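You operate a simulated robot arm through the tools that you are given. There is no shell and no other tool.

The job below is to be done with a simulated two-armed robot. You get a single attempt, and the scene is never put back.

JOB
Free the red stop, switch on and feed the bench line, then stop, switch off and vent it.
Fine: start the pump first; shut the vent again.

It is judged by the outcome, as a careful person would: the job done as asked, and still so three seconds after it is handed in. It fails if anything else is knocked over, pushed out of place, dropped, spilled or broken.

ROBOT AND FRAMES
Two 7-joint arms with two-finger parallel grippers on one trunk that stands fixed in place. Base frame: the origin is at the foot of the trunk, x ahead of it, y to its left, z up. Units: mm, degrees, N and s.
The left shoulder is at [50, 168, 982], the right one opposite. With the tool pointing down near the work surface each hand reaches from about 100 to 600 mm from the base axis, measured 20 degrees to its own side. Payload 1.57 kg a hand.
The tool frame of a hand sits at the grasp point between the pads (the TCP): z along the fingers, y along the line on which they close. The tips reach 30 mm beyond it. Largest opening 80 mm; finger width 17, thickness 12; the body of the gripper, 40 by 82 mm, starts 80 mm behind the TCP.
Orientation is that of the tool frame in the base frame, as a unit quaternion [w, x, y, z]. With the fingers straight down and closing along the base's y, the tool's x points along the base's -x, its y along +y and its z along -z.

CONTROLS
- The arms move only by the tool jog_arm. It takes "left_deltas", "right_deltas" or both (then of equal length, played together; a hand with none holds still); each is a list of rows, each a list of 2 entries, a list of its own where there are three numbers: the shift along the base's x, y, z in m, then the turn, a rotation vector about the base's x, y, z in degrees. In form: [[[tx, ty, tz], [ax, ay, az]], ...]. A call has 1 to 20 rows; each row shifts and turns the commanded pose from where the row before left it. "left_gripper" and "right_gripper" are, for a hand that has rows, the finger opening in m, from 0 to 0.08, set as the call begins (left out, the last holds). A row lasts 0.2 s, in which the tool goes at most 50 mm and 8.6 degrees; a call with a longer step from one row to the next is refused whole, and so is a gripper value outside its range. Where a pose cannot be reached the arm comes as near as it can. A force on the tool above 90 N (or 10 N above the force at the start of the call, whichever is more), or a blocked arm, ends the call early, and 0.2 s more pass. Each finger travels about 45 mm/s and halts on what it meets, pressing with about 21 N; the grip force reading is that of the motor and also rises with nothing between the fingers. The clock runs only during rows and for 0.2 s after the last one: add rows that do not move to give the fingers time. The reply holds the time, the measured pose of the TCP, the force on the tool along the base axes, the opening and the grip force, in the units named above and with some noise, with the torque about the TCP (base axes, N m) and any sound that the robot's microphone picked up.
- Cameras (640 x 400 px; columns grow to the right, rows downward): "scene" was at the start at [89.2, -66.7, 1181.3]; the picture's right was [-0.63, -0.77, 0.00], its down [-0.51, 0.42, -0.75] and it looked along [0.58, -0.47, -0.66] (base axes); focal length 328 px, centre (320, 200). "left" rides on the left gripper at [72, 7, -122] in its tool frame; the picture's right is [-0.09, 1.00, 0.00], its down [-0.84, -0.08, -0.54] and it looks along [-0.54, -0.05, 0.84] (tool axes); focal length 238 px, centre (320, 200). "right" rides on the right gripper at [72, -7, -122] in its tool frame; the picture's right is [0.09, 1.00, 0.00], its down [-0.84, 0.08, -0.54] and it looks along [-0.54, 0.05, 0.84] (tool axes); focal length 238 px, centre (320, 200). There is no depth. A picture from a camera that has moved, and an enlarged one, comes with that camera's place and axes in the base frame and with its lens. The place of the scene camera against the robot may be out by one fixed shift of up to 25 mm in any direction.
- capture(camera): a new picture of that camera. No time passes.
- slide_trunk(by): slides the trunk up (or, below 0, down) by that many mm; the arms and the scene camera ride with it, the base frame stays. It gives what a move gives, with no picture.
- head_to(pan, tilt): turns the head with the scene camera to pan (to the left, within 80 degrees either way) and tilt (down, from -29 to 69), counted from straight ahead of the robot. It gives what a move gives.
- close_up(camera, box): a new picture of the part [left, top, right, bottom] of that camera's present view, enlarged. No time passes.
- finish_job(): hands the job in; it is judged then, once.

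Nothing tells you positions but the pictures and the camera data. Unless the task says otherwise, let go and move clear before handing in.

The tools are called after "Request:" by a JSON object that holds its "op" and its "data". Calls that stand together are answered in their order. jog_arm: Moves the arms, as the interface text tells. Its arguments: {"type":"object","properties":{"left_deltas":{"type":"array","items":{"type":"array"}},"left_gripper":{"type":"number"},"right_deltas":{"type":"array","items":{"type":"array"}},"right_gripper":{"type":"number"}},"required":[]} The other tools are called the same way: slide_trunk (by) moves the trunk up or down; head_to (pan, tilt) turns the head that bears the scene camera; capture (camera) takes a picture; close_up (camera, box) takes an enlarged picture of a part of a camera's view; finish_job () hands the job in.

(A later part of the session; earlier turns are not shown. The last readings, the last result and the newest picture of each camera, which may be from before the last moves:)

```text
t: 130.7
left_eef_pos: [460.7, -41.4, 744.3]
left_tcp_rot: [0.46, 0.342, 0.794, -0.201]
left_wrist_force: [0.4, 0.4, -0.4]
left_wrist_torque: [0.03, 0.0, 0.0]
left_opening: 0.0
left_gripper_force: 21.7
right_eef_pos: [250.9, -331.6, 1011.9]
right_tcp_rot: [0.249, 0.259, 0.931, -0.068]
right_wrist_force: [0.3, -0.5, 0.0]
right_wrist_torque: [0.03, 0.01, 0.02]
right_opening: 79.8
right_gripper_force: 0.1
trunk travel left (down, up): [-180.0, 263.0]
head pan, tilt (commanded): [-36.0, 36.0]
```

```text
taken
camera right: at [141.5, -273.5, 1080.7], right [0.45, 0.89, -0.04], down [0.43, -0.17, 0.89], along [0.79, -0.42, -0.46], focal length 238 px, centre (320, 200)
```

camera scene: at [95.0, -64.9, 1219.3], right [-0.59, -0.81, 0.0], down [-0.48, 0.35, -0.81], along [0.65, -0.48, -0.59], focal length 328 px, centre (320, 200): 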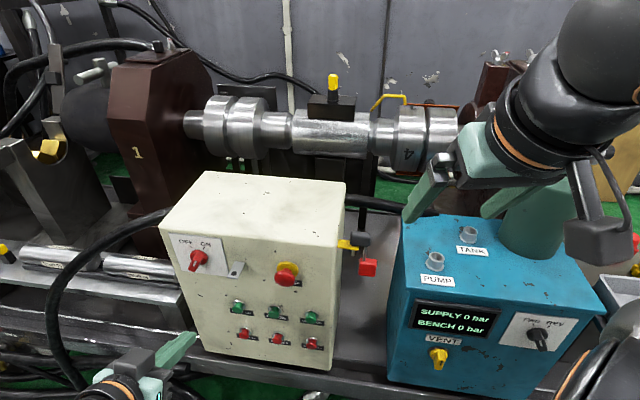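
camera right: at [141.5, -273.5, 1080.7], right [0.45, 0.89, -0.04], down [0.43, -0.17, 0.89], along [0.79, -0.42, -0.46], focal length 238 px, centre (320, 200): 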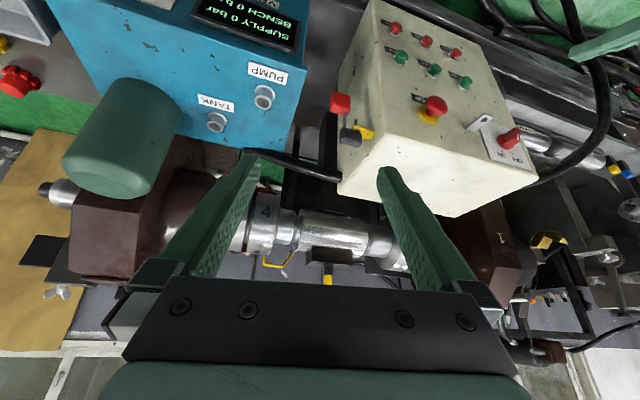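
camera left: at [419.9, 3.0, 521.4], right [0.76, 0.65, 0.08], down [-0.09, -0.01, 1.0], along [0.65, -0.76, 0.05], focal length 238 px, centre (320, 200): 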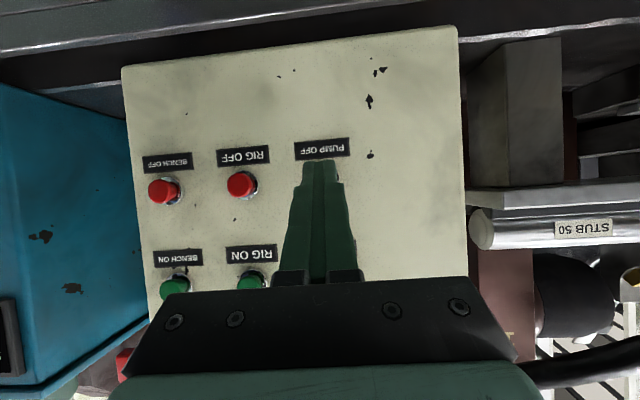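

I'll raise the trunk a little more for the right arm, then bring its closed fingers down in front of the selector, staying well clear of the blue face, so I can nudge the bar sideways.

Request:
{"op": "slide_trunk", "data": {"by": 130}}

Request:
{"op": "jog_arm", "data": {"right_deltas": [[[-0.0138, -0.0186, -0.0322], [2.08, 2.61, -5.14]], [[-0.0138, -0.0186, -0.0322], [2.08, 2.61, -5.14]], [[-0.0138, -0.0186, -0.0322], [2.09, 2.62, -5.12]], [[-0.0138, -0.0186, -0.0322], [0, 0, 0]], [[-0.0138, -0.0186, -0.0322], [0, 0, 0]], [[-0.0138, -0.0186, -0.0322], [0, 0, 0]], [[-0.0138, -0.0186, -0.0322], [0, 0, 0]], [[-0.0138, -0.0186, -0.0322], [0, 0, 0]], [[-0.0138, -0.0186, -0.0322], [0, 0, 0]], [[0, 0, 0], [0, 0, 0]]], "right_gripper": 0.0}}

Request:
{"op": "capture", "data": {"camera": "right"}}

Request:
{"op": "capture", "data": {"camera": "scene"}}

```text
t: 132.2
left_eef_pos: [461.4, -40.6, 874.7]
left_tcp_rot: [0.46, 0.342, 0.794, -0.201]
left_wrist_force: [0.0, -0.7, -0.3]
left_wrist_torque: [-0.01, -0.01, 0.01]
left_opening: 0.0
left_gripper_force: 21.0
right_eef_pos: [250.3, -332.5, 1141.6]
right_tcp_rot: [0.249, 0.26, 0.93, -0.069]
right_wrist_force: [0.3, -0.1, -0.3]
right_wrist_torque: [0.0, 0.02, 0.0]
right_opening: 80.0
right_gripper_force: 0.0
trunk travel left (down, up): [-310.0, 133.0]
head pan, tilt (commanded): [-36.0, 36.0]
```

```text
t: 134.4
left_eef_pos: [461.1, -40.0, 874.1]
left_tcp_rot: [0.46, 0.343, 0.794, -0.202]
left_wrist_force: [0.1, 0.5, 0.0]
left_wrist_torque: [0.03, 0.0, -0.01]
left_opening: 0.0
left_gripper_force: 21.2
right_eef_pos: [205.6, -492.9, 892.6]
right_tcp_rot: [0.16, 0.39, 0.904, -0.069]
right_wrist_force: [-0.2, 0.4, 0.2]
right_wrist_torque: [-0.01, -0.01, -0.01]
right_opening: 0.0
right_gripper_force: 21.5
right hand out of reach, approached as far as the arm can: row 1, 2, 3, 4, 5, 6
trunk travel left (down, up): [-310.0, 133.0]
head pan, tilt (commanded): [-36.0, 36.0]
```

```text
taken
camera right: at [127.0, -416.9, 981.3], right [0.66, 0.75, -0.03], down [0.47, -0.38, 0.8], along [0.58, -0.54, -0.6], focal length 238 px, centre (320, 200)
```

right: 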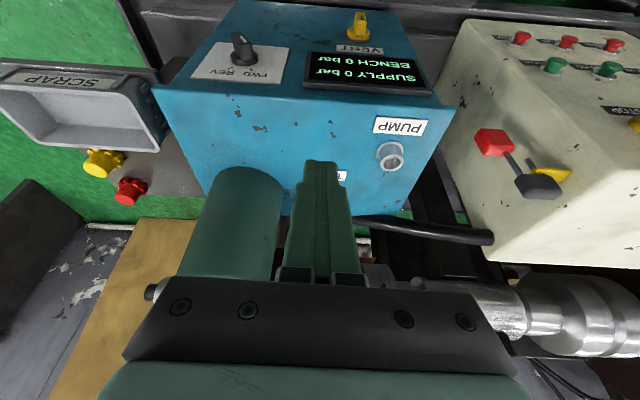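

```text
taken
camera scene: at [94.8, -64.9, 1349.4], right [-0.59, -0.81, 0.0], down [-0.48, 0.35, -0.81], along [0.65, -0.48, -0.59], focal length 328 px, centre (320, 200)
```

scene: 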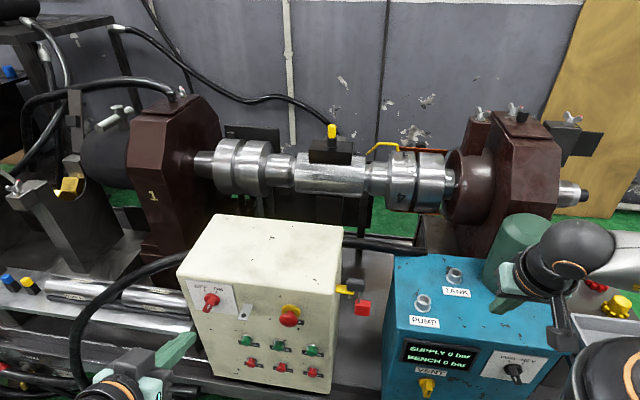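

Request:
{"op": "close_up", "data": {"camera": "right", "box": [180, 0, 440, 160]}}

Request:
{"op": "close_up", "data": {"camera": "right", "box": [60, 130, 180, 220]}}

Request:
{"op": "close_up", "data": {"camera": "right", "box": [340, 100, 440, 190]}}

Request:
{"op": "close_up", "data": {"camera": "right", "box": [440, 100, 640, 240]}}

```text
2.46 times, centred on (310, 80) of right
camera zoom: at [127.0, -416.9, 981.3], right [0.66, 0.75, -0.03], down [0.47, -0.38, 0.8], along [0.58, -0.54, -0.6], focal length 587 px, centre (345, 495)
```

zoom: 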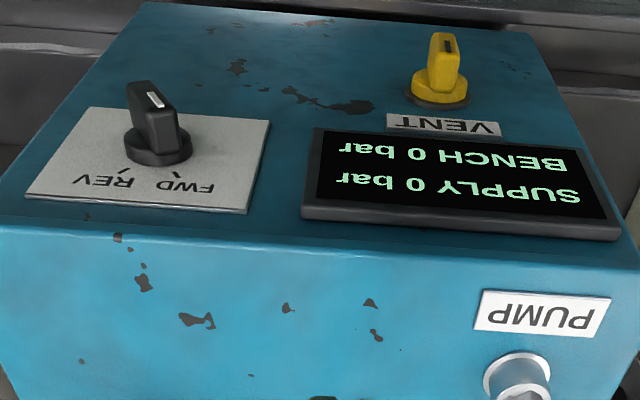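

```text
4.44 times, centred on (120, 175) of right
camera zoom: at [127.0, -416.9, 981.3], right [0.66, 0.75, -0.03], down [0.47, -0.38, 0.8], along [0.58, -0.54, -0.6], focal length 1059 px, centre (1209, 311)
```

zoom: 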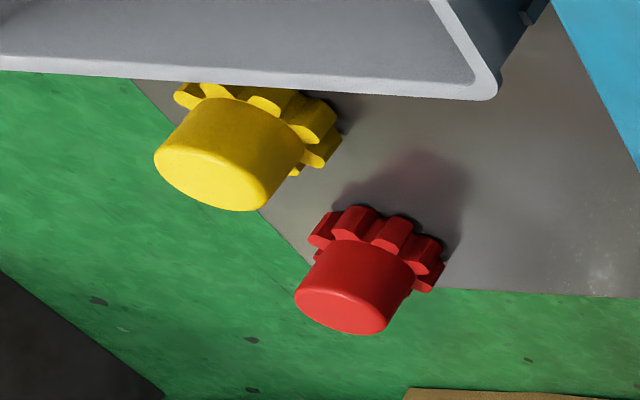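

```text
4.44 times, centred on (390, 145) of right
camera zoom: at [127.0, -416.9, 981.3], right [0.66, 0.75, -0.03], down [0.47, -0.38, 0.8], along [0.58, -0.54, -0.6], focal length 1059 px, centre (9, 444)
```

zoom: 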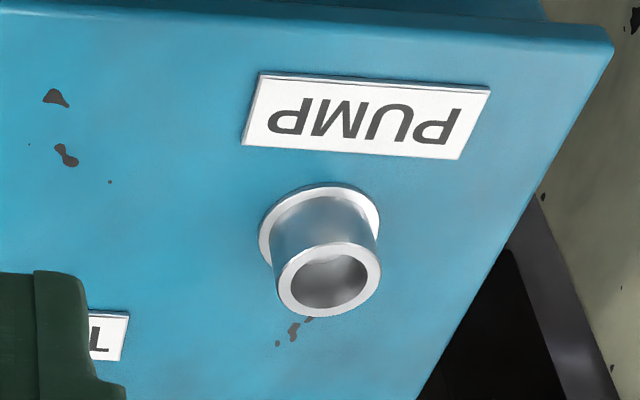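

```text
2.86 times, centred on (540, 170) of right
camera zoom: at [127.0, -416.9, 981.3], right [0.66, 0.75, -0.03], down [0.47, -0.38, 0.8], along [0.58, -0.54, -0.6], focal length 681 px, centre (-309, 286)
```

zoom: 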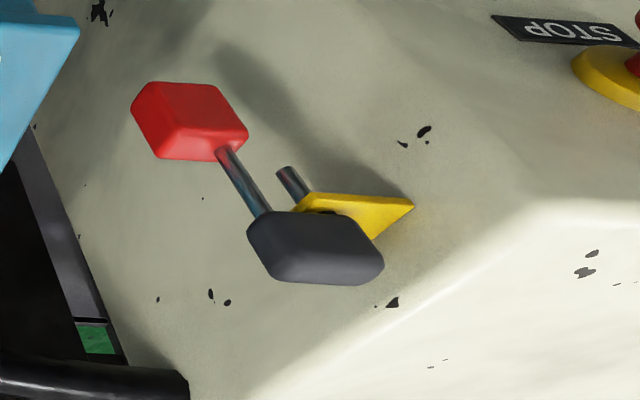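

Request:
{"op": "close_up", "data": {"camera": "right", "box": [215, 20, 275, 80]}}

Request:
{"op": "close_up", "data": {"camera": "right", "box": [335, 5, 395, 65]}}

```text
6.67 times, centred on (245, 50) of right
camera zoom: at [127.0, -416.9, 981.3], right [0.66, 0.75, -0.03], down [0.47, -0.38, 0.8], along [0.58, -0.54, -0.6], focal length 1589 px, centre (820, 1200)
```

zoom: 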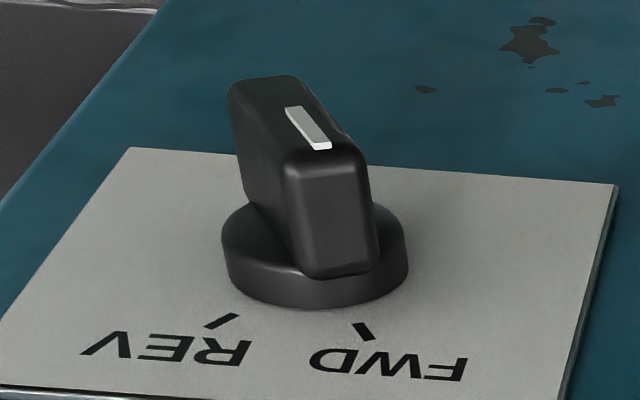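

```text
6.67 times, centred on (365, 35) of right
camera zoom: at [127.0, -416.9, 981.3], right [0.66, 0.75, -0.03], down [0.47, -0.38, 0.8], along [0.58, -0.54, -0.6], focal length 1589 px, centre (20, 1300)
```

zoom: 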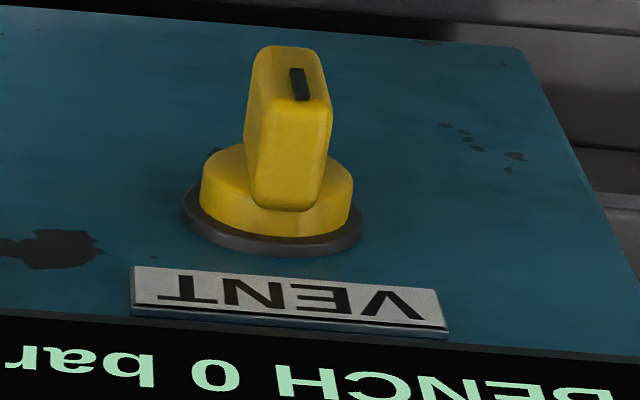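

The marks are unmistakable now: the selector points at FWD and the vent pointer is straight up. I'll bring the closed right fingers down beside the selector's bar, on its FWD side, without touching yet.

Request:
{"op": "jog_arm", "data": {"right_deltas": [[[-0.0157, -0.0012, -0.0385], [0, 0, 0]], [[-0.0157, -0.0012, -0.0385], [0, 0, 0]], [[-0.0157, -0.0012, -0.0385], [0, 0, 0]], [[-0.0157, -0.0012, -0.0385], [0, 0, 0]], [[-0.0159, -0.0012, -0.0386], [0, 0, 0]], [[0, 0, 0], [0, 0, 0]]]}}

Request:
{"op": "capture", "data": {"camera": "right"}}

Request:
{"op": "head_to", "data": {"pan": -60, "tilt": 45}}

Request:
{"op": "capture", "data": {"camera": "scene"}}

```text
t: 135.8
left_eef_pos: [460.9, -40.2, 874.6]
left_tcp_rot: [0.461, 0.342, 0.794, -0.2]
left_wrist_force: [0.6, -0.2, 0.1]
left_wrist_torque: [0.02, -0.02, 0.0]
left_opening: 0.0
left_gripper_force: 21.2
right_eef_pos: [130.7, -501.9, 708.0]
right_tcp_rot: [0.157, 0.389, 0.905, -0.067]
right_wrist_force: [1.0, 0.5, -1.1]
right_wrist_torque: [-0.02, 0.0, 0.02]
right_opening: 0.0
right_gripper_force: 21.4
right hand out of reach, approached as far as the arm can: row 5
trunk travel left (down, up): [-310.0, 133.0]
head pan, tilt (commanded): [-36.0, 36.0]
```

```text
taken
camera right: at [50.9, -427.2, 797.5], right [0.66, 0.75, -0.03], down [0.47, -0.39, 0.79], along [0.58, -0.54, -0.61], focal length 238 px, centre (320, 200)
```

right: 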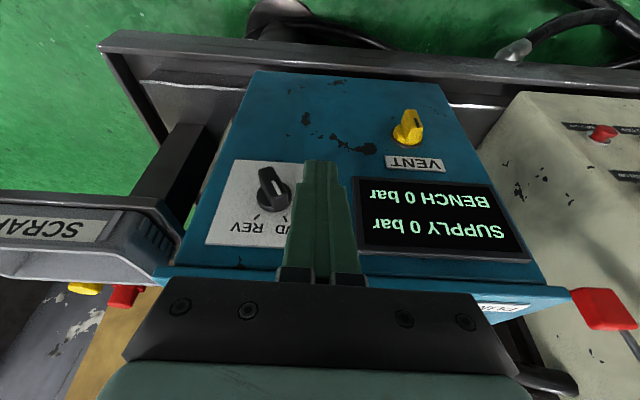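

```text
t: 136.7
left_eef_pos: [460.8, -40.7, 874.5]
left_tcp_rot: [0.46, 0.342, 0.794, -0.201]
left_wrist_force: [1.1, 0.4, 0.6]
left_wrist_torque: [0.03, 0.03, 0.05]
left_opening: 0.3
left_gripper_force: 21.2
right_eef_pos: [131.3, -501.8, 708.5]
right_tcp_rot: [0.157, 0.39, 0.905, -0.068]
right_wrist_force: [0.0, 0.1, 0.9]
right_wrist_torque: [-0.04, -0.03, 0.01]
right_opening: 0.0
right_gripper_force: 20.6
trunk travel left (down, up): [-310.0, 133.0]
head pan, tilt (commanded): [-60.0, 45.0]
```

```text
taken
camera scene: at [64.8, -83.9, 1336.1], right [-0.87, -0.5, 0.0], down [-0.35, 0.61, -0.71], along [0.35, -0.61, -0.71], focal length 328 px, centre (320, 200)
```

scene: 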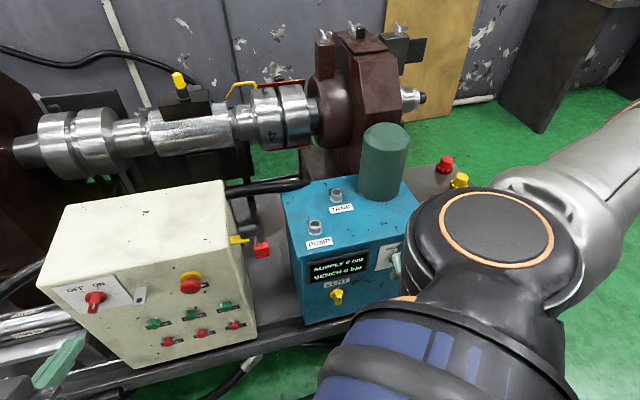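

Request:
{"op": "jog_arm", "data": {"right_deltas": [[[0.0096, -0.0106, -0.0067], [0, 0, 0]], [[0.0096, -0.0106, -0.0067], [0, 0, 0]], [[0.0096, -0.0106, -0.0067], [0, 0, 0]], [[0, 0, 0], [0, 0, 0]]]}}

Request:
{"op": "capture", "data": {"camera": "right"}}

Request:
{"op": "close_up", "data": {"camera": "right", "box": [190, 120, 390, 270]}}

```text
t: 137.7
left_eef_pos: [462.1, -41.9, 874.0]
left_tcp_rot: [0.46, 0.342, 0.794, -0.201]
left_wrist_force: [-0.5, -0.4, -0.1]
left_wrist_torque: [0.0, -0.01, -0.03]
left_opening: 0.0
left_gripper_force: 21.0
right_eef_pos: [160.3, -536.2, 688.3]
right_tcp_rot: [0.158, 0.389, 0.905, -0.069]
right_wrist_force: [-0.3, -0.7, -0.1]
right_wrist_torque: [-0.01, -0.01, 0.0]
right_opening: 0.0
right_gripper_force: 21.6
trunk travel left (down, up): [-310.0, 133.0]
head pan, tilt (commanded): [-60.0, 45.0]
```

```text
taken
camera right: at [80.3, -459.7, 777.1], right [0.66, 0.75, -0.03], down [0.47, -0.38, 0.79], along [0.58, -0.54, -0.61], focal length 238 px, centre (320, 200)
```

right: 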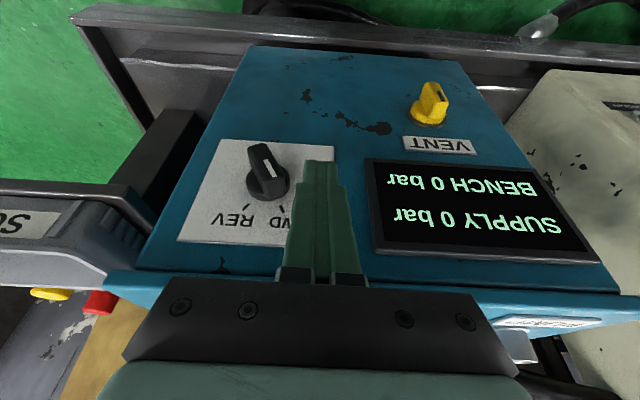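

```text
2.67 times, centred on (290, 195) of right
camera zoom: at [80.3, -459.7, 777.1], right [0.66, 0.75, -0.03], down [0.47, -0.38, 0.79], along [0.58, -0.54, -0.61], focal length 636 px, centre (400, 213)
```

zoom: 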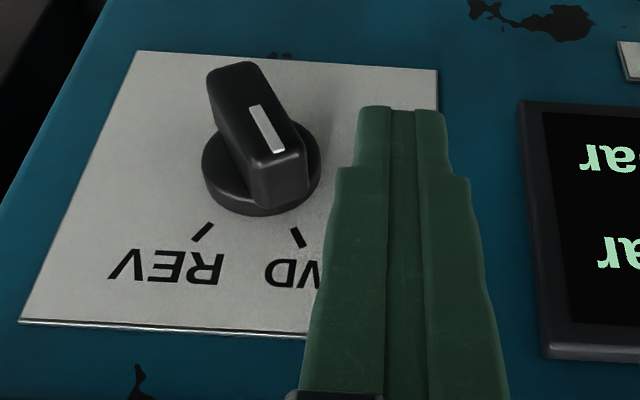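

The finger is just to the FWD side of the bar. I'll sweep it gently across toward REV.

Request:
{"op": "jog_arm", "data": {"right_deltas": [[[-0.0029, -0.00275, 0], [0, 0, 0]], [[-0.0029, -0.00275, 0], [0, 0, 0]], [[-0.0029, -0.00275, 0], [0, 0, 0]], [[-0.0029, -0.00275, 0], [0, 0, 0]], [[-0.0029, -0.00275, 0], [0, 0, 0]]]}}

Request:
{"op": "close_up", "data": {"camera": "right", "box": [190, 120, 390, 270]}}

```text
t: 138.9
left_eef_pos: [462.0, -39.6, 875.2]
left_tcp_rot: [0.46, 0.342, 0.794, -0.202]
left_wrist_force: [-0.2, -0.1, 0.5]
left_wrist_torque: [0.0, -0.02, -0.03]
left_opening: 0.1
left_gripper_force: 20.8
right_eef_pos: [148.2, -545.7, 690.4]
right_tcp_rot: [0.162, 0.389, 0.905, -0.064]
right_wrist_force: [8.0, 15.5, 16.1]
right_wrist_torque: [0.02, -0.17, 0.22]
right_opening: 0.2
right_gripper_force: 21.1
trunk travel left (down, up): [-310.0, 133.0]
head pan, tilt (commanded): [-60.0, 45.0]
```

```text
2.67 times, centred on (290, 195) of right
camera zoom: at [67.9, -470.3, 778.8], right [0.66, 0.75, -0.02], down [0.47, -0.39, 0.8], along [0.59, -0.54, -0.6], focal length 636 px, centre (400, 213)
```

zoom: 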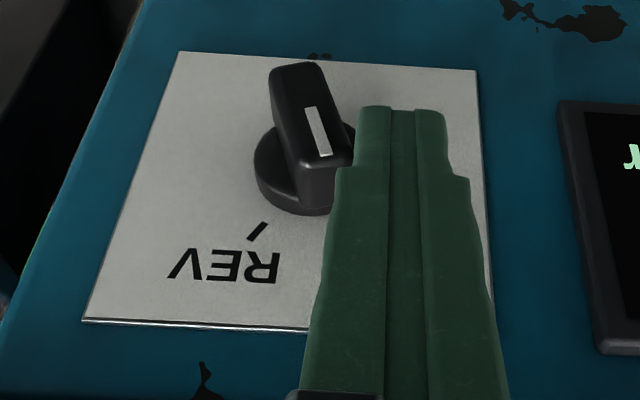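

The bar's end is catching under the step in the fingers. I'll back off a little, lower the tip so the flat side does the pushing, and sweep again.

Request:
{"op": "jog_arm", "data": {"right_deltas": [[[0.0058, 0.0055, 0], [0, 0, 0]], [[0.0029, 0.00275, 0], [0, 0, 0]], [[0, 0, -0.014], [0, 0, 0]], [[0, 0, 0], [0, 0, 0]], [[-0.0029, -0.00275, 0], [0, 0, 0]], [[-0.0029, -0.00275, 0], [0, 0, 0]], [[-0.0029, -0.00275, 0], [0, 0, 0]], [[-0.0029, -0.00275, 0], [0, 0, 0]]]}}

Request:
{"op": "close_up", "data": {"camera": "right", "box": [190, 120, 390, 270]}}

```text
t: 140.7
left_eef_pos: [461.0, -39.8, 874.4]
left_tcp_rot: [0.46, 0.342, 0.794, -0.201]
left_wrist_force: [0.4, -0.1, -0.1]
left_wrist_torque: [0.02, -0.01, 0.01]
left_opening: 0.2
left_gripper_force: 21.4
right_eef_pos: [147.5, -553.3, 683.2]
right_tcp_rot: [0.159, 0.388, 0.905, -0.065]
right_wrist_force: [5.1, 6.6, -1.1]
right_wrist_torque: [0.16, -0.11, 0.11]
right_opening: 0.4
right_gripper_force: 20.7
right hand out of reach, approached as far as the arm can: row 3
trunk travel left (down, up): [-310.0, 133.0]
head pan, tilt (commanded): [-60.0, 45.0]
```

```text
2.67 times, centred on (290, 195) of right
camera zoom: at [67.3, -477.8, 771.8], right [0.66, 0.75, -0.03], down [0.47, -0.39, 0.79], along [0.59, -0.54, -0.61], focal length 636 px, centre (400, 213)
```

zoom: 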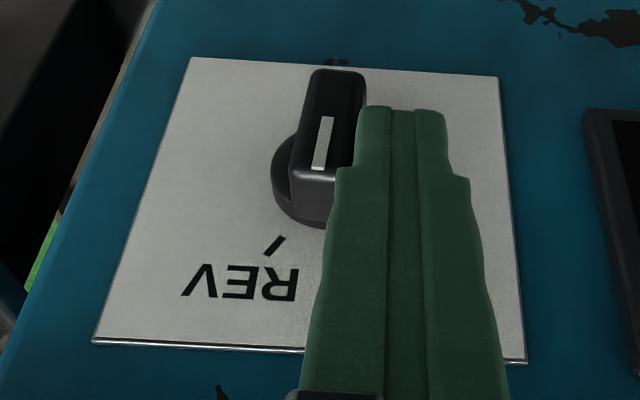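

The bar is moving toward REV, so I'll continue the sweep to the end.

Request:
{"op": "jog_arm", "data": {"right_deltas": [[[-0.0029, -0.00275, 0], [0, 0, 0]], [[-0.0029, -0.00275, 0], [0, 0, 0]], [[-0.0029, -0.00275, 0], [0, 0, 0]]]}}

Request:
{"op": "close_up", "data": {"camera": "right", "box": [190, 120, 390, 270]}}

```text
t: 141.5
left_eef_pos: [461.9, -40.6, 873.6]
left_tcp_rot: [0.459, 0.342, 0.795, -0.201]
left_wrist_force: [0.2, -0.3, 0.8]
left_wrist_torque: [0.0, 0.0, -0.04]
left_opening: 0.0
left_gripper_force: 21.0
right_eef_pos: [145.8, -553.2, 684.4]
right_tcp_rot: [0.164, 0.385, 0.907, -0.052]
right_wrist_force: [29.0, 25.9, -3.2]
right_wrist_torque: [0.82, -0.83, 0.37]
right_opening: 0.0
right_gripper_force: 21.1
trunk travel left (down, up): [-310.0, 133.0]
head pan, tilt (commanded): [-60.0, 45.0]
```

```text
2.67 times, centred on (290, 195) of right
camera zoom: at [64.0, -481.4, 772.5], right [0.65, 0.76, 0.0], down [0.46, -0.4, 0.79], along [0.6, -0.52, -0.61], focal length 636 px, centre (400, 213)
```

zoom: 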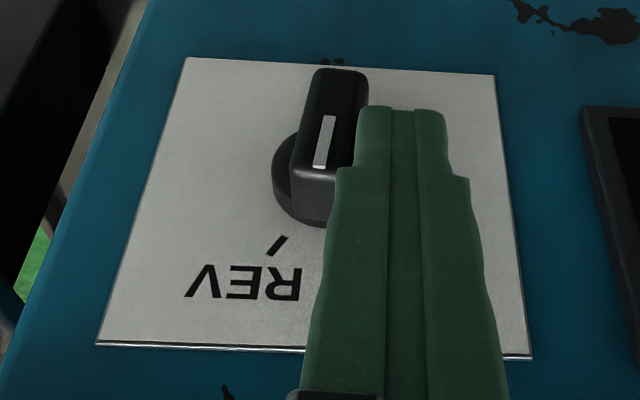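

It's now pushing too near the pivot. I'll back off, raise the tip to work on the bar's upper end, and finish the sweep.

Request:
{"op": "jog_arm", "data": {"right_deltas": [[[0.0058, 0.0055, 0], [0, 0, 0]], [[0.0029, 0.00275, 0.006], [0, 0, 0]], [[0, 0, 0.006], [0, 0, 0]], [[-0.0029, -0.00275, 0], [0, 0, 0]], [[-0.0029, -0.00275, 0], [0, 0, 0]], [[-0.0029, -0.00275, 0], [0, 0, 0]], [[-0.0029, -0.00275, 0], [0, 0, 0]]]}}

Request:
{"op": "close_up", "data": {"camera": "right", "box": [190, 120, 390, 270]}}

```text
t: 143.1
left_eef_pos: [462.8, -40.6, 874.3]
left_tcp_rot: [0.459, 0.342, 0.794, -0.202]
left_wrist_force: [-0.1, -0.1, 0.0]
left_wrist_torque: [0.03, -0.03, 0.01]
left_opening: 0.0
left_gripper_force: 20.9
right_eef_pos: [140.8, -554.6, 694.4]
right_tcp_rot: [0.162, 0.384, 0.907, -0.053]
right_wrist_force: [25.5, 26.7, -3.3]
right_wrist_torque: [0.81, -0.74, 0.26]
right_opening: 0.0
right_gripper_force: 21.0
trunk travel left (down, up): [-310.0, 133.0]
head pan, tilt (commanded): [-60.0, 45.0]
```

```text
2.67 times, centred on (290, 195) of right
camera zoom: at [59.6, -483.4, 783.8], right [0.65, 0.76, 0.0], down [0.46, -0.4, 0.79], along [0.6, -0.52, -0.61], focal length 636 px, centre (400, 213)
```

zoom: 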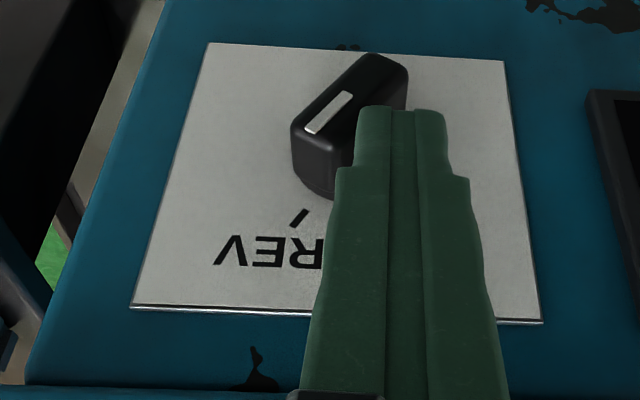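

The selector now points at REV, against its end stop. I'll move the right hand clear, lower the trunk, and press PUMP ON with the left.

Request:
{"op": "jog_arm", "data": {"right_deltas": [[[0.0109, 0.0103, 0], [0, 0, 0]], [[-0.0206, 0.0218, 0.005], [0, 0, 0]], [[-0.0206, 0.0218, 0.01], [0, 0, 0]], [[-0.005, 0.01, 0.035], [0, 0, 0]], [[0.01, 0.02, 0.04], [0, 0, 0]], [[0.02, 0.02, 0.04], [0, 0, 0]], [[0.02, 0.02, 0.04], [0, 0, 0]], [[0.02, 0.02, 0.04], [0, 0, 0]], [[0, 0, 0], [0, 0, 0]]]}}

Request:
{"op": "capture", "data": {"camera": "right"}}

Request:
{"op": "capture", "data": {"camera": "scene"}}

```text
t: 145.1
left_eef_pos: [461.5, -40.2, 875.3]
left_tcp_rot: [0.46, 0.343, 0.794, -0.201]
left_wrist_force: [0.3, -0.5, -0.1]
left_wrist_torque: [0.01, 0.0, 0.02]
left_opening: 0.2
left_gripper_force: 20.9
right_eef_pos: [187.3, -473.6, 884.5]
right_tcp_rot: [0.158, 0.389, 0.905, -0.067]
right_wrist_force: [0.3, 0.0, -1.3]
right_wrist_torque: [0.0, -0.01, -0.03]
right_opening: 0.0
right_gripper_force: 21.2
right hand out of reach, approached as far as the arm can: row 7, 8
trunk travel left (down, up): [-310.0, 133.0]
head pan, tilt (commanded): [-60.0, 45.0]
```

```text
taken
camera right: at [107.8, -398.6, 973.5], right [0.66, 0.75, -0.03], down [0.47, -0.39, 0.79], along [0.58, -0.54, -0.61], focal length 238 px, centre (320, 200)
```

right: 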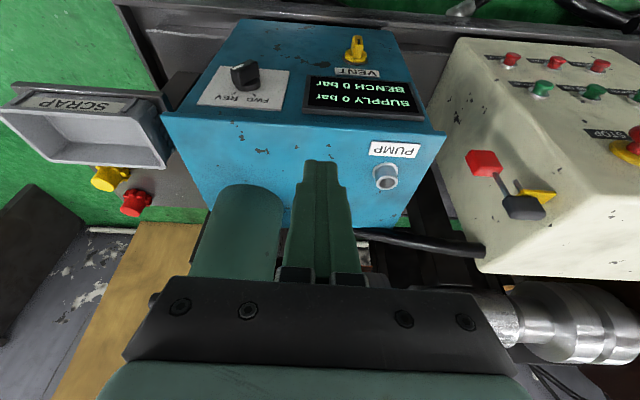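

```text
taken
camera scene: at [64.8, -83.9, 1336.0], right [-0.87, -0.5, 0.0], down [-0.35, 0.61, -0.71], along [0.35, -0.61, -0.71], focal length 328 px, centre (320, 200)
```

scene: 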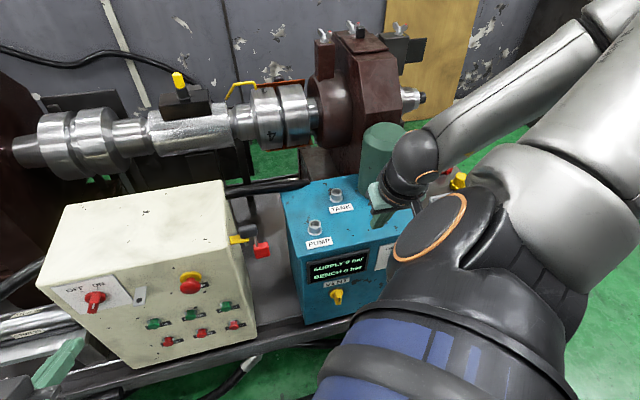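

Request:
{"op": "slide_trunk", "data": {"by": -150}}

Request:
{"op": "head_to", "data": {"pan": -36, "tilt": 42}}

Request:
{"op": "capture", "data": {"camera": "scene"}}

Request:
{"op": "capture", "data": {"camera": "right"}}

```text
t: 146.9
left_eef_pos: [462.3, -41.4, 724.9]
left_tcp_rot: [0.46, 0.343, 0.794, -0.201]
left_wrist_force: [-0.4, 0.0, 0.9]
left_wrist_torque: [0.0, 0.01, 0.01]
left_opening: 0.1
left_gripper_force: 20.5
right_eef_pos: [187.4, -474.1, 734.1]
right_tcp_rot: [0.158, 0.389, 0.905, -0.067]
right_wrist_force: [0.3, 0.8, -0.8]
right_wrist_torque: [-0.01, -0.02, 0.01]
right_opening: 0.1
right_gripper_force: 20.7
trunk travel left (down, up): [-160.0, 283.0]
head pan, tilt (commanded): [-60.0, 45.0]
```

```text
t: 147.8
left_eef_pos: [460.1, -41.6, 724.3]
left_tcp_rot: [0.46, 0.342, 0.794, -0.2]
left_wrist_force: [0.0, 0.8, 0.4]
left_wrist_torque: [0.0, 0.01, 0.01]
left_opening: 0.0
left_gripper_force: 20.9
right_eef_pos: [186.1, -473.3, 734.1]
right_tcp_rot: [0.159, 0.39, 0.905, -0.068]
right_wrist_force: [-0.8, -0.2, 0.0]
right_wrist_torque: [0.01, 0.0, -0.02]
right_opening: 0.0
right_gripper_force: 21.1
trunk travel left (down, up): [-160.0, 283.0]
head pan, tilt (commanded): [-36.0, 42.0]
```

```text
taken
camera scene: at [91.7, -62.7, 1190.4], right [-0.59, -0.81, 0.0], down [-0.54, 0.39, -0.74], along [0.6, -0.44, -0.67], focal length 328 px, centre (320, 200)
```

scene: 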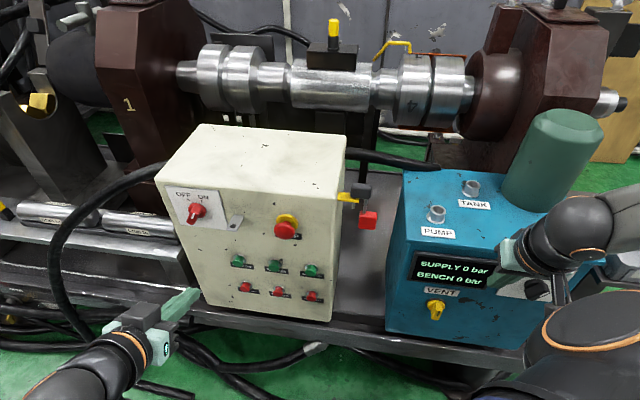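

```text
taken
camera right: at [107.8, -398.8, 823.3], right [0.66, 0.75, -0.03], down [0.47, -0.39, 0.79], along [0.58, -0.54, -0.61], focal length 238 px, centre (320, 200)
```

right: 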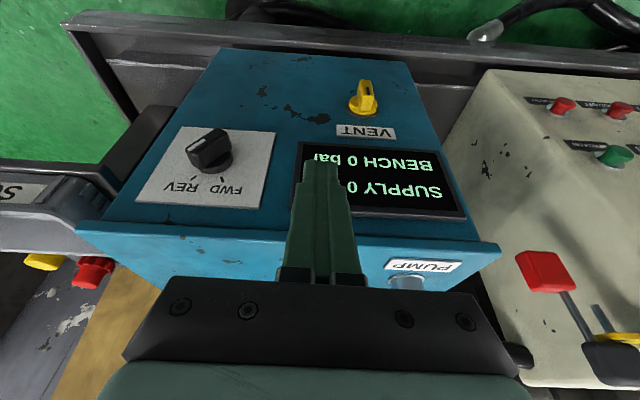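

Request:
{"op": "jog_arm", "data": {"left_deltas": [[[0.0132, -0.0161, -0.025], [0, 0, 0]], [[0.0132, -0.0161, -0.025], [0, 0, 0]], [[0.0132, -0.0161, -0.025], [0, 0, 0]], [[0.0132, -0.0161, -0.025], [0, 0, 0]], [[0, 0, 0], [0, 0, 0]], [[0.0091, -0.0097, 0], [0, 0, 0]], [[0.0091, -0.0097, 0], [0, 0, 0]], [[0.0091, -0.0097, 0], [0, 0, 0]], [[0, 0, 0], [0, 0, 0]]]}}

Request:
{"op": "capture", "data": {"camera": "left"}}

Request:
{"op": "close_up", "data": {"camera": "scene", "box": [200, 230, 280, 300]}}

```text
t: 149.8
left_eef_pos: [541.7, -132.9, 624.3]
left_tcp_rot: [0.46, 0.341, 0.795, -0.2]
left_wrist_force: [0.5, -0.8, -0.4]
left_wrist_torque: [0.02, 0.03, -0.03]
left_opening: 0.0
left_gripper_force: 21.5
right_eef_pos: [186.0, -474.7, 734.4]
right_tcp_rot: [0.158, 0.39, 0.905, -0.067]
right_wrist_force: [0.0, 0.1, -0.8]
right_wrist_torque: [0.0, 0.0, 0.0]
right_opening: 0.0
right_gripper_force: 20.8
trunk travel left (down, up): [-160.0, 283.0]
head pan, tilt (commanded): [-36.0, 42.0]
```

```text
taken
camera left: at [450.1, -26.5, 620.7], right [0.76, 0.65, 0.08], down [-0.09, -0.01, 1.0], along [0.65, -0.76, 0.05], focal length 238 px, centre (320, 200)
```

left: 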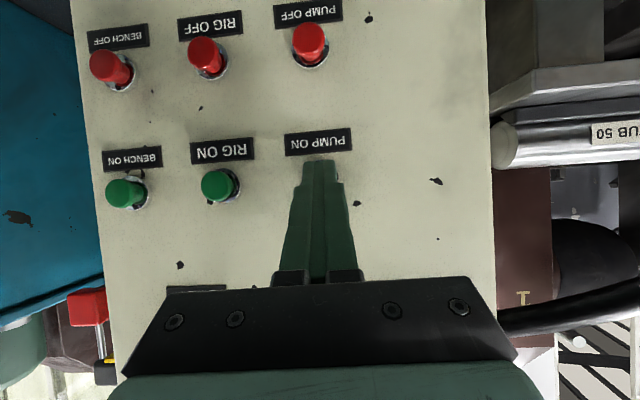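

```text
5.71 times, centred on (240, 265) of scene
camera zoom: at [91.8, -62.7, 1190.4], right [-0.59, -0.81, 0.0], down [-0.54, 0.39, -0.74], along [0.6, -0.44, -0.67], focal length 1877 px, centre (777, -171)
```

zoom: 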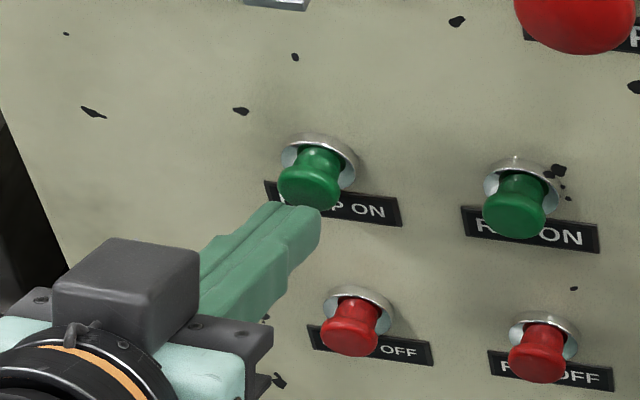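

Request:
{"op": "jog_arm", "data": {"left_deltas": [[[0.0014, -0.0025, 0], [0, 0, 0]], [[0.0021, -0.0022, 0], [0, 0, 0]], [[0.0014, -0.0015, 0], [0, 0, 0]], [[0.0014, -0.0015, 0], [0, 0, 0]], [[0.0007, -0.0007, 0], [0, 0, 0]]]}}

Request:
{"op": "jog_arm", "data": {"left_deltas": [[[0.0007, -0.0007, 0], [0, 0, 0]], [[0.0007, -0.0007, 0], [0, 0, 0]], [[0.0007, -0.0007, 0], [0, 0, 0]], [[0, 0, 0], [0, 0, 0]]]}}

Request:
{"op": "close_up", "data": {"camera": "scene", "box": [200, 230, 280, 300]}}

Request:
{"op": "close_up", "data": {"camera": "right", "box": [120, 60, 500, 260]}}

```text
t: 150.9
left_eef_pos: [547.3, -142.6, 625.0]
left_tcp_rot: [0.46, 0.343, 0.794, -0.202]
left_wrist_force: [-2.9, 2.0, 1.3]
left_wrist_torque: [-0.01, 0.02, 0.0]
left_opening: 0.0
left_gripper_force: 20.7
right_eef_pos: [186.5, -473.3, 734.2]
right_tcp_rot: [0.159, 0.39, 0.905, -0.068]
right_wrist_force: [-0.2, -0.3, 0.4]
right_wrist_torque: [0.0, -0.01, 0.02]
right_opening: 0.1
right_gripper_force: 21.3
trunk travel left (down, up): [-160.0, 283.0]
head pan, tilt (commanded): [-36.0, 42.0]
```

```text
t: 151.9
left_eef_pos: [550.1, -144.1, 624.0]
left_tcp_rot: [0.46, 0.342, 0.794, -0.201]
left_wrist_force: [-17.0, 11.8, 2.9]
left_wrist_torque: [0.06, 0.1, -0.08]
left_opening: 0.0
left_gripper_force: 21.2
right_eef_pos: [186.5, -473.2, 734.3]
right_tcp_rot: [0.157, 0.39, 0.905, -0.066]
right_wrist_force: [-0.2, 0.5, 0.4]
right_wrist_torque: [-0.01, 0.0, 0.01]
right_opening: 0.3
right_gripper_force: 20.5
trunk travel left (down, up): [-160.0, 283.0]
head pan, tilt (commanded): [-36.0, 42.0]
```

```text
5.71 times, centred on (240, 265) of scene
camera zoom: at [90.8, -62.0, 1190.5], right [-0.59, -0.81, 0.0], down [-0.54, 0.39, -0.74], along [0.6, -0.44, -0.67], focal length 1877 px, centre (777, -171)
```

zoom: 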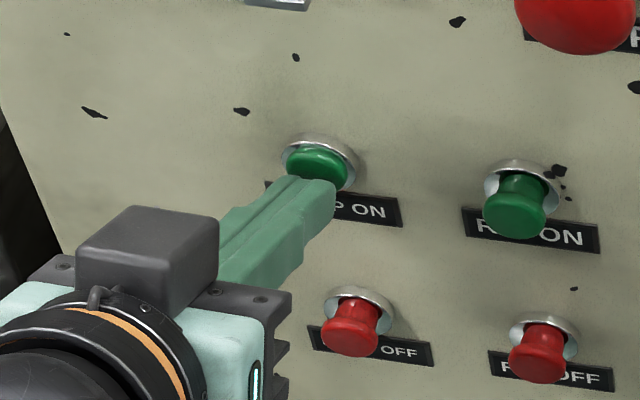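

```text
1.68 times, centred on (310, 160) of right
camera zoom: at [107.2, -398.4, 823.7], right [0.66, 0.75, -0.03], down [0.47, -0.39, 0.79], along [0.58, -0.54, -0.61], focal length 401 px, centre (337, 267)
```

zoom: 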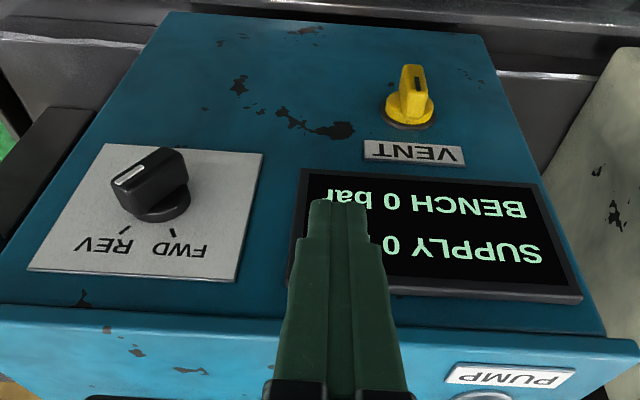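

Pressed fully. I'll release and give it a few seconds to see whether supply builds.

Request:
{"op": "jog_arm", "data": {"left_deltas": [[[-0.0034, 0.0036, 0], [0, 0, 0]], [[-0.0089, 0.0095, 0], [0, 0, 0]], [[-0.0089, 0.0095, 0], [0, 0, 0]], [[-0.0137, 0.0145, 0], [0, 0, 0]], [[0, 0, 0], [0, 0, 0]], [[0, 0, 0], [0, 0, 0]], [[0, 0, 0], [0, 0, 0]], [[0, 0, 0], [0, 0, 0]], [[0, 0, 0], [0, 0, 0]], [[0, 0, 0], [0, 0, 0]]]}}

Request:
{"op": "close_up", "data": {"camera": "scene", "box": [400, 240, 520, 320]}}

```text
t: 154.2
left_eef_pos: [516.8, -107.2, 624.6]
left_tcp_rot: [0.461, 0.343, 0.794, -0.201]
left_wrist_force: [-0.2, 0.1, 0.4]
left_wrist_torque: [0.0, -0.03, -0.03]
left_opening: 0.0
left_gripper_force: 21.2
right_eef_pos: [186.7, -474.2, 733.7]
right_tcp_rot: [0.158, 0.389, 0.905, -0.067]
right_wrist_force: [-0.1, 0.3, 0.0]
right_wrist_torque: [-0.01, -0.01, 0.01]
right_opening: 0.1
right_gripper_force: 21.5
trunk travel left (down, up): [-160.0, 283.0]
head pan, tilt (commanded): [-36.0, 42.0]
```

```text
5.00 times, centred on (460, 280) of scene
camera zoom: at [91.8, -62.6, 1190.4], right [-0.59, -0.81, 0.0], down [-0.54, 0.39, -0.74], along [0.6, -0.44, -0.67], focal length 1643 px, centre (-380, -200)
```

zoom: 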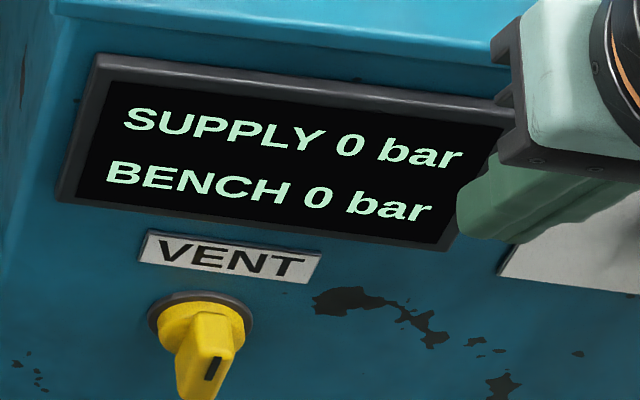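

Still 0, so rotation isn't the cause, and I'll put the selector back to FWD exactly as I found it. I'll bring the right fingers round to the REV side of the bar.

Request:
{"op": "jog_arm", "data": {"right_deltas": [[[-0.02, 0.01, 0.0], [0, 0, 0]], [[-0.0227, -0.0225, -0.01], [0, 0, 0]], [[-0.0227, -0.0225, -0.01], [0, 0, 0]], [[-0.0227, -0.0225, -0.01], [0, 0, 0]], [[-0.0227, -0.0225, -0.01], [0, 0, 0]], [[0, 0, 0], [0, 0, 0]]]}}

Request:
{"op": "capture", "data": {"camera": "right"}}

```text
t: 155.6
left_eef_pos: [517.0, -108.5, 625.8]
left_tcp_rot: [0.46, 0.343, 0.794, -0.201]
left_wrist_force: [-0.3, 0.4, 0.6]
left_wrist_torque: [0.02, 0.02, -0.01]
left_opening: 0.0
left_gripper_force: 21.3
right_eef_pos: [80.6, -568.4, 690.8]
right_tcp_rot: [0.159, 0.389, 0.905, -0.067]
right_wrist_force: [0.1, -0.2, 0.1]
right_wrist_torque: [-0.02, 0.0, 0.0]
right_opening: 0.1
right_gripper_force: 21.3
right hand out of reach, approached as far as the arm can: row 1
trunk travel left (down, up): [-160.0, 283.0]
head pan, tilt (commanded): [-36.0, 42.0]
```

```text
taken
camera right: at [1.8, -493.3, 778.6], right [0.66, 0.75, -0.03], down [0.47, -0.39, 0.79], along [0.58, -0.54, -0.61], focal length 238 px, centre (320, 200)
```

right: 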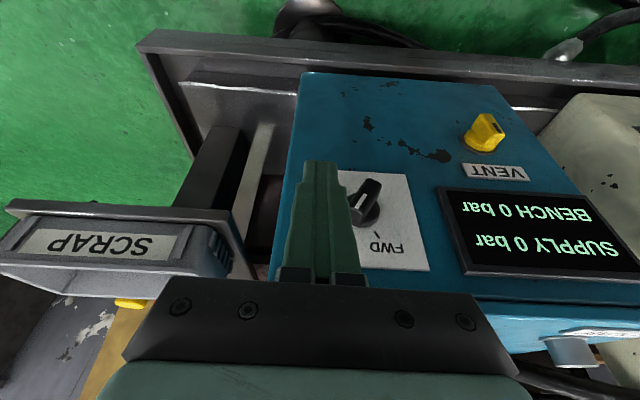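

Request:
{"op": "jog_arm", "data": {"right_deltas": [[[0.0107, -0.0113, 0], [0, 0, 0]], [[0.0107, -0.0113, 0], [0, 0, 0]], [[0.0058, 0.0055, 0], [0, 0, 0]], [[0.0029, 0.00275, 0], [0, 0, 0]], [[0, 0, 0], [0, 0, 0]]]}}

Request:
{"op": "close_up", "data": {"camera": "right", "box": [220, 100, 460, 280]}}

```text
t: 156.8
left_eef_pos: [515.3, -107.6, 624.3]
left_tcp_rot: [0.46, 0.343, 0.794, -0.202]
left_wrist_force: [0.5, -0.2, 0.1]
left_wrist_torque: [-0.02, 0.0, 0.0]
left_opening: 0.1
left_gripper_force: 21.1
right_eef_pos: [110.8, -582.0, 690.2]
right_tcp_rot: [0.159, 0.39, 0.905, -0.068]
right_wrist_force: [-0.3, -0.5, -0.6]
right_wrist_torque: [-0.02, 0.0, 0.01]
right_opening: 0.2
right_gripper_force: 20.9
trunk travel left (down, up): [-160.0, 283.0]
head pan, tilt (commanded): [-36.0, 42.0]
```

```text
2.22 times, centred on (340, 190) of right
camera zoom: at [32.2, -507.1, 779.1], right [0.66, 0.75, -0.03], down [0.47, -0.39, 0.79], along [0.58, -0.54, -0.61], focal length 530 px, centre (276, 222)
```

zoom: 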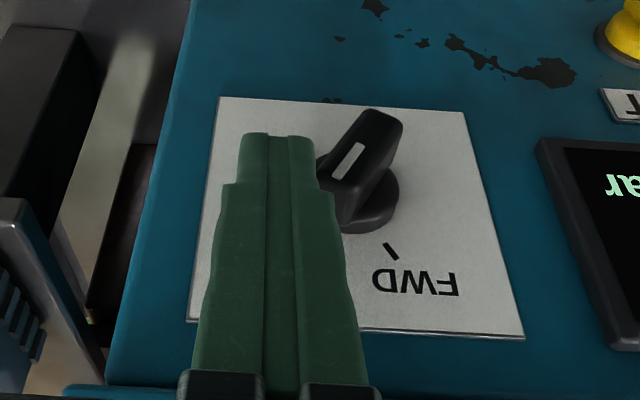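

Request:
{"op": "jog_arm", "data": {"right_deltas": [[[0, 0, 0.005], [0, 0, 0]], [[0.0029, 0.00275, 0], [0, 0, 0]], [[0.0029, 0.00275, 0], [0, 0, 0]], [[0.0029, 0.00275, 0], [0, 0, 0]], [[0.0029, 0.00275, 0], [0, 0, 0]]]}}

Request:
{"op": "close_up", "data": {"camera": "right", "box": [220, 100, 460, 280]}}

```text
t: 157.9
left_eef_pos: [515.6, -107.3, 626.1]
left_tcp_rot: [0.46, 0.343, 0.794, -0.201]
left_wrist_force: [0.0, 0.2, 0.5]
left_wrist_torque: [-0.03, 0.02, -0.02]
left_opening: 0.0
left_gripper_force: 20.8
right_eef_pos: [123.0, -571.5, 695.2]
right_tcp_rot: [0.158, 0.39, 0.905, -0.069]
right_wrist_force: [-7.3, -5.1, 11.1]
right_wrist_torque: [-0.12, 0.05, -0.06]
right_opening: 0.0
right_gripper_force: 20.9
trunk travel left (down, up): [-160.0, 283.0]
head pan, tilt (commanded): [-36.0, 42.0]
```

```text
2.22 times, centred on (340, 190) of right
camera zoom: at [43.4, -495.9, 784.6], right [0.66, 0.75, -0.03], down [0.47, -0.38, 0.79], along [0.58, -0.54, -0.61], focal length 530 px, centre (276, 222)
```

zoom: 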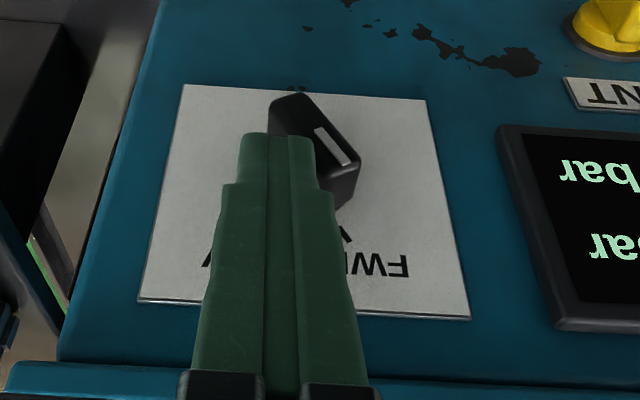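

Request:
{"op": "jog_arm", "data": {"right_deltas": [[[0.0022, 0.0021, 0], [0, 0, 0]], [[0.0022, 0.0021, 0], [0, 0, 0]], [[0.0015, 0.0014, 0], [0, 0, 0]]]}}

Request:
{"op": "jog_arm", "data": {"right_deltas": [[[-0.0109, -0.0103, 0], [0, 0, 0]], [[-0.0137, 0.0145, 0.005], [0, 0, 0]], [[-0.0137, 0.0145, 0.01], [0, 0, 0]], [[0, 0.0, 0.02], [0, 0, 0]], [[0, 0, 0], [0, 0, 0]]]}}

Request:
{"op": "close_up", "data": {"camera": "right", "box": [220, 60, 460, 280]}}

```text
t: 158.8
left_eef_pos: [515.9, -108.4, 625.4]
left_tcp_rot: [0.46, 0.342, 0.794, -0.2]
left_wrist_force: [-0.4, -0.5, -0.6]
left_wrist_torque: [0.02, 0.0, -0.01]
left_opening: 0.2
left_gripper_force: 20.9
right_eef_pos: [123.6, -569.8, 696.0]
right_tcp_rot: [0.155, 0.393, 0.903, -0.077]
right_wrist_force: [-24.7, -15.9, 9.9]
right_wrist_torque: [-0.46, 0.56, -0.2]
right_opening: 0.1
right_gripper_force: 21.3
trunk travel left (down, up): [-160.0, 283.0]
head pan, tilt (commanded): [-36.0, 42.0]
```

```text
t: 159.9
left_eef_pos: [516.7, -107.4, 624.5]
left_tcp_rot: [0.46, 0.342, 0.794, -0.201]
left_wrist_force: [-0.4, 1.2, 0.1]
left_wrist_torque: [0.01, 0.0, -0.02]
left_opening: 0.0
left_gripper_force: 21.0
right_eef_pos: [92.2, -547.5, 728.6]
right_tcp_rot: [0.159, 0.389, 0.905, -0.066]
right_wrist_force: [-1.1, -0.5, 0.2]
right_wrist_torque: [-0.02, 0.01, -0.02]
right_opening: 0.0
right_gripper_force: 21.1
trunk travel left (down, up): [-160.0, 283.0]
head pan, tilt (commanded): [-36.0, 42.0]
```

```text
1.82 times, centred on (340, 170) of right
camera zoom: at [12.0, -471.4, 818.6], right [0.66, 0.75, -0.03], down [0.47, -0.39, 0.79], along [0.58, -0.54, -0.61], focal length 433 px, centre (284, 254)
```

zoom: 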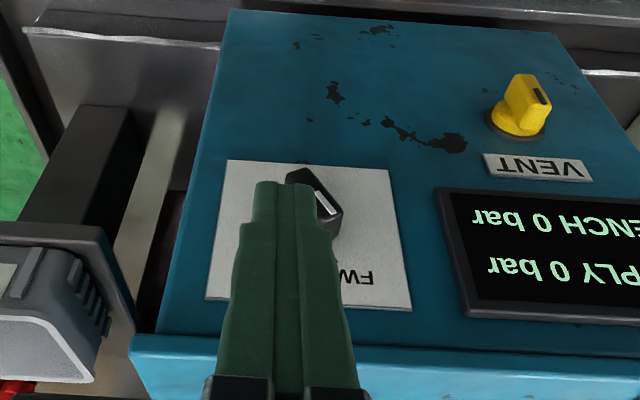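

The selector is back at FWD. The one control I haven't examined is the vent; if it's actually standing open, that could explain the missing pressure. I'll back the left hand away, raise the trunk again and bring the right hand in front of the vent.

Request:
{"op": "jog_arm", "data": {"left_deltas": [[[-0.0206, 0.0218, 0], [0, 0, 0]], [[-0.0206, 0.0218, 0], [0, 0, 0]], [[-0.0206, 0.0218, 0], [0, 0, 0]], [[0, 0, 0], [0, 0, 0]]]}}

Request:
{"op": "slide_trunk", "data": {"by": 150}}

Request:
{"op": "jog_arm", "data": {"right_deltas": [[[0.0168, 0.0328, -0.0156], [0, 0, 0]], [[0.0168, 0.0328, -0.0156], [0, 0, 0]], [[0.0168, 0.0328, -0.0156], [0, 0, 0]], [[0.0168, 0.0328, -0.0156], [0, 0, 0]], [[0.0168, 0.0328, -0.0156], [0, 0, 0]], [[0, 0, -0.035], [-4.85, -4.58, 0]], [[0, 0, -0.035], [-4.85, -4.58, 0]], [[0, 0, -0.035], [-4.85, -4.58, 0]], [[0, 0, -0.035], [-4.85, -4.58, 0]], [[0, 0, 0], [0, 0, 0]]], "right_gripper": 0.05}}

Request:
{"op": "capture", "data": {"camera": "right"}}

Request:
{"op": "capture", "data": {"camera": "scene"}}

```text
t: 160.9
left_eef_pos: [453.7, -41.2, 625.8]
left_tcp_rot: [0.461, 0.342, 0.794, -0.201]
left_wrist_force: [0.2, 0.5, 0.5]
left_wrist_torque: [0.0, -0.01, -0.01]
left_opening: 0.2
left_gripper_force: 21.3
right_eef_pos: [89.8, -547.2, 730.0]
right_tcp_rot: [0.159, 0.389, 0.905, -0.067]
right_wrist_force: [0.1, -0.8, 0.0]
right_wrist_torque: [-0.01, -0.01, 0.0]
right_opening: 0.0
right_gripper_force: 20.8
trunk travel left (down, up): [-160.0, 283.0]
head pan, tilt (commanded): [-36.0, 42.0]
```

```text
t: 162.7
left_eef_pos: [453.2, -42.2, 775.4]
left_tcp_rot: [0.46, 0.343, 0.794, -0.201]
left_wrist_force: [-0.8, -0.8, 0.4]
left_wrist_torque: [-0.02, 0.02, -0.02]
left_opening: 0.2
left_gripper_force: 21.3
right_eef_pos: [90.5, -546.3, 877.7]
right_tcp_rot: [0.158, 0.39, 0.905, -0.067]
right_wrist_force: [0.5, -0.8, -0.4]
right_wrist_torque: [0.0, -0.04, 0.01]
right_opening: 0.0
right_gripper_force: 21.4
trunk travel left (down, up): [-310.0, 133.0]
head pan, tilt (commanded): [-36.0, 42.0]
```

```text
t: 164.9
left_eef_pos: [454.9, -42.4, 775.0]
left_tcp_rot: [0.461, 0.342, 0.794, -0.202]
left_wrist_force: [-0.1, -0.3, 0.2]
left_wrist_torque: [-0.02, 0.01, 0.0]
left_opening: 0.0
left_gripper_force: 20.9
right_eef_pos: [283.4, -539.9, 794.9]
right_tcp_rot: [0.345, 0.36, 0.858, -0.125]
right_wrist_force: [0.0, -0.3, 0.3]
right_wrist_torque: [0.01, 0.03, -0.04]
right_opening: 49.8
right_gripper_force: 0.1
right hand out of reach, approached as far as the arm can: row 3, 4, 5, 6, 7, 8, 9
trunk travel left (down, up): [-310.0, 133.0]
head pan, tilt (commanded): [-36.0, 42.0]
```

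```text
taken
camera right: at [181.9, -449.7, 833.3], right [0.65, 0.76, -0.03], down [0.21, -0.14, 0.97], along [0.73, -0.64, -0.25], focal length 238 px, centre (320, 200)
```

right: 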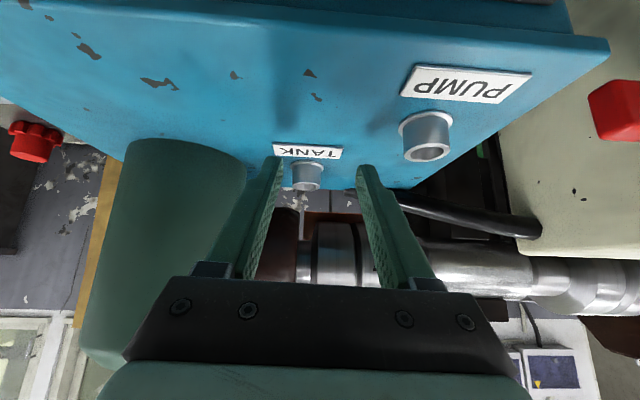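

```text
taken
camera scene: at [91.9, -62.4, 1340.4], right [-0.59, -0.81, 0.0], down [-0.54, 0.39, -0.74], along [0.6, -0.44, -0.67], focal length 328 px, centre (320, 200)
```

scene: 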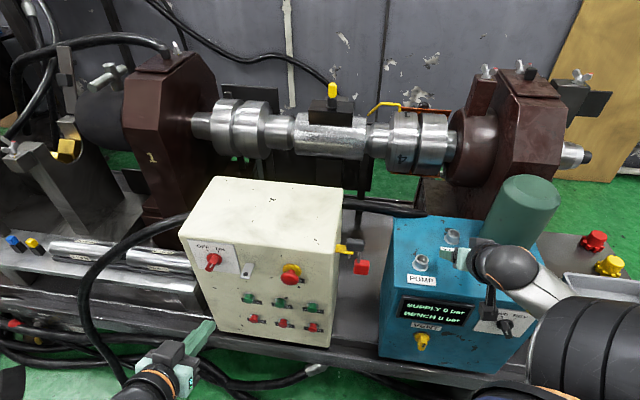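

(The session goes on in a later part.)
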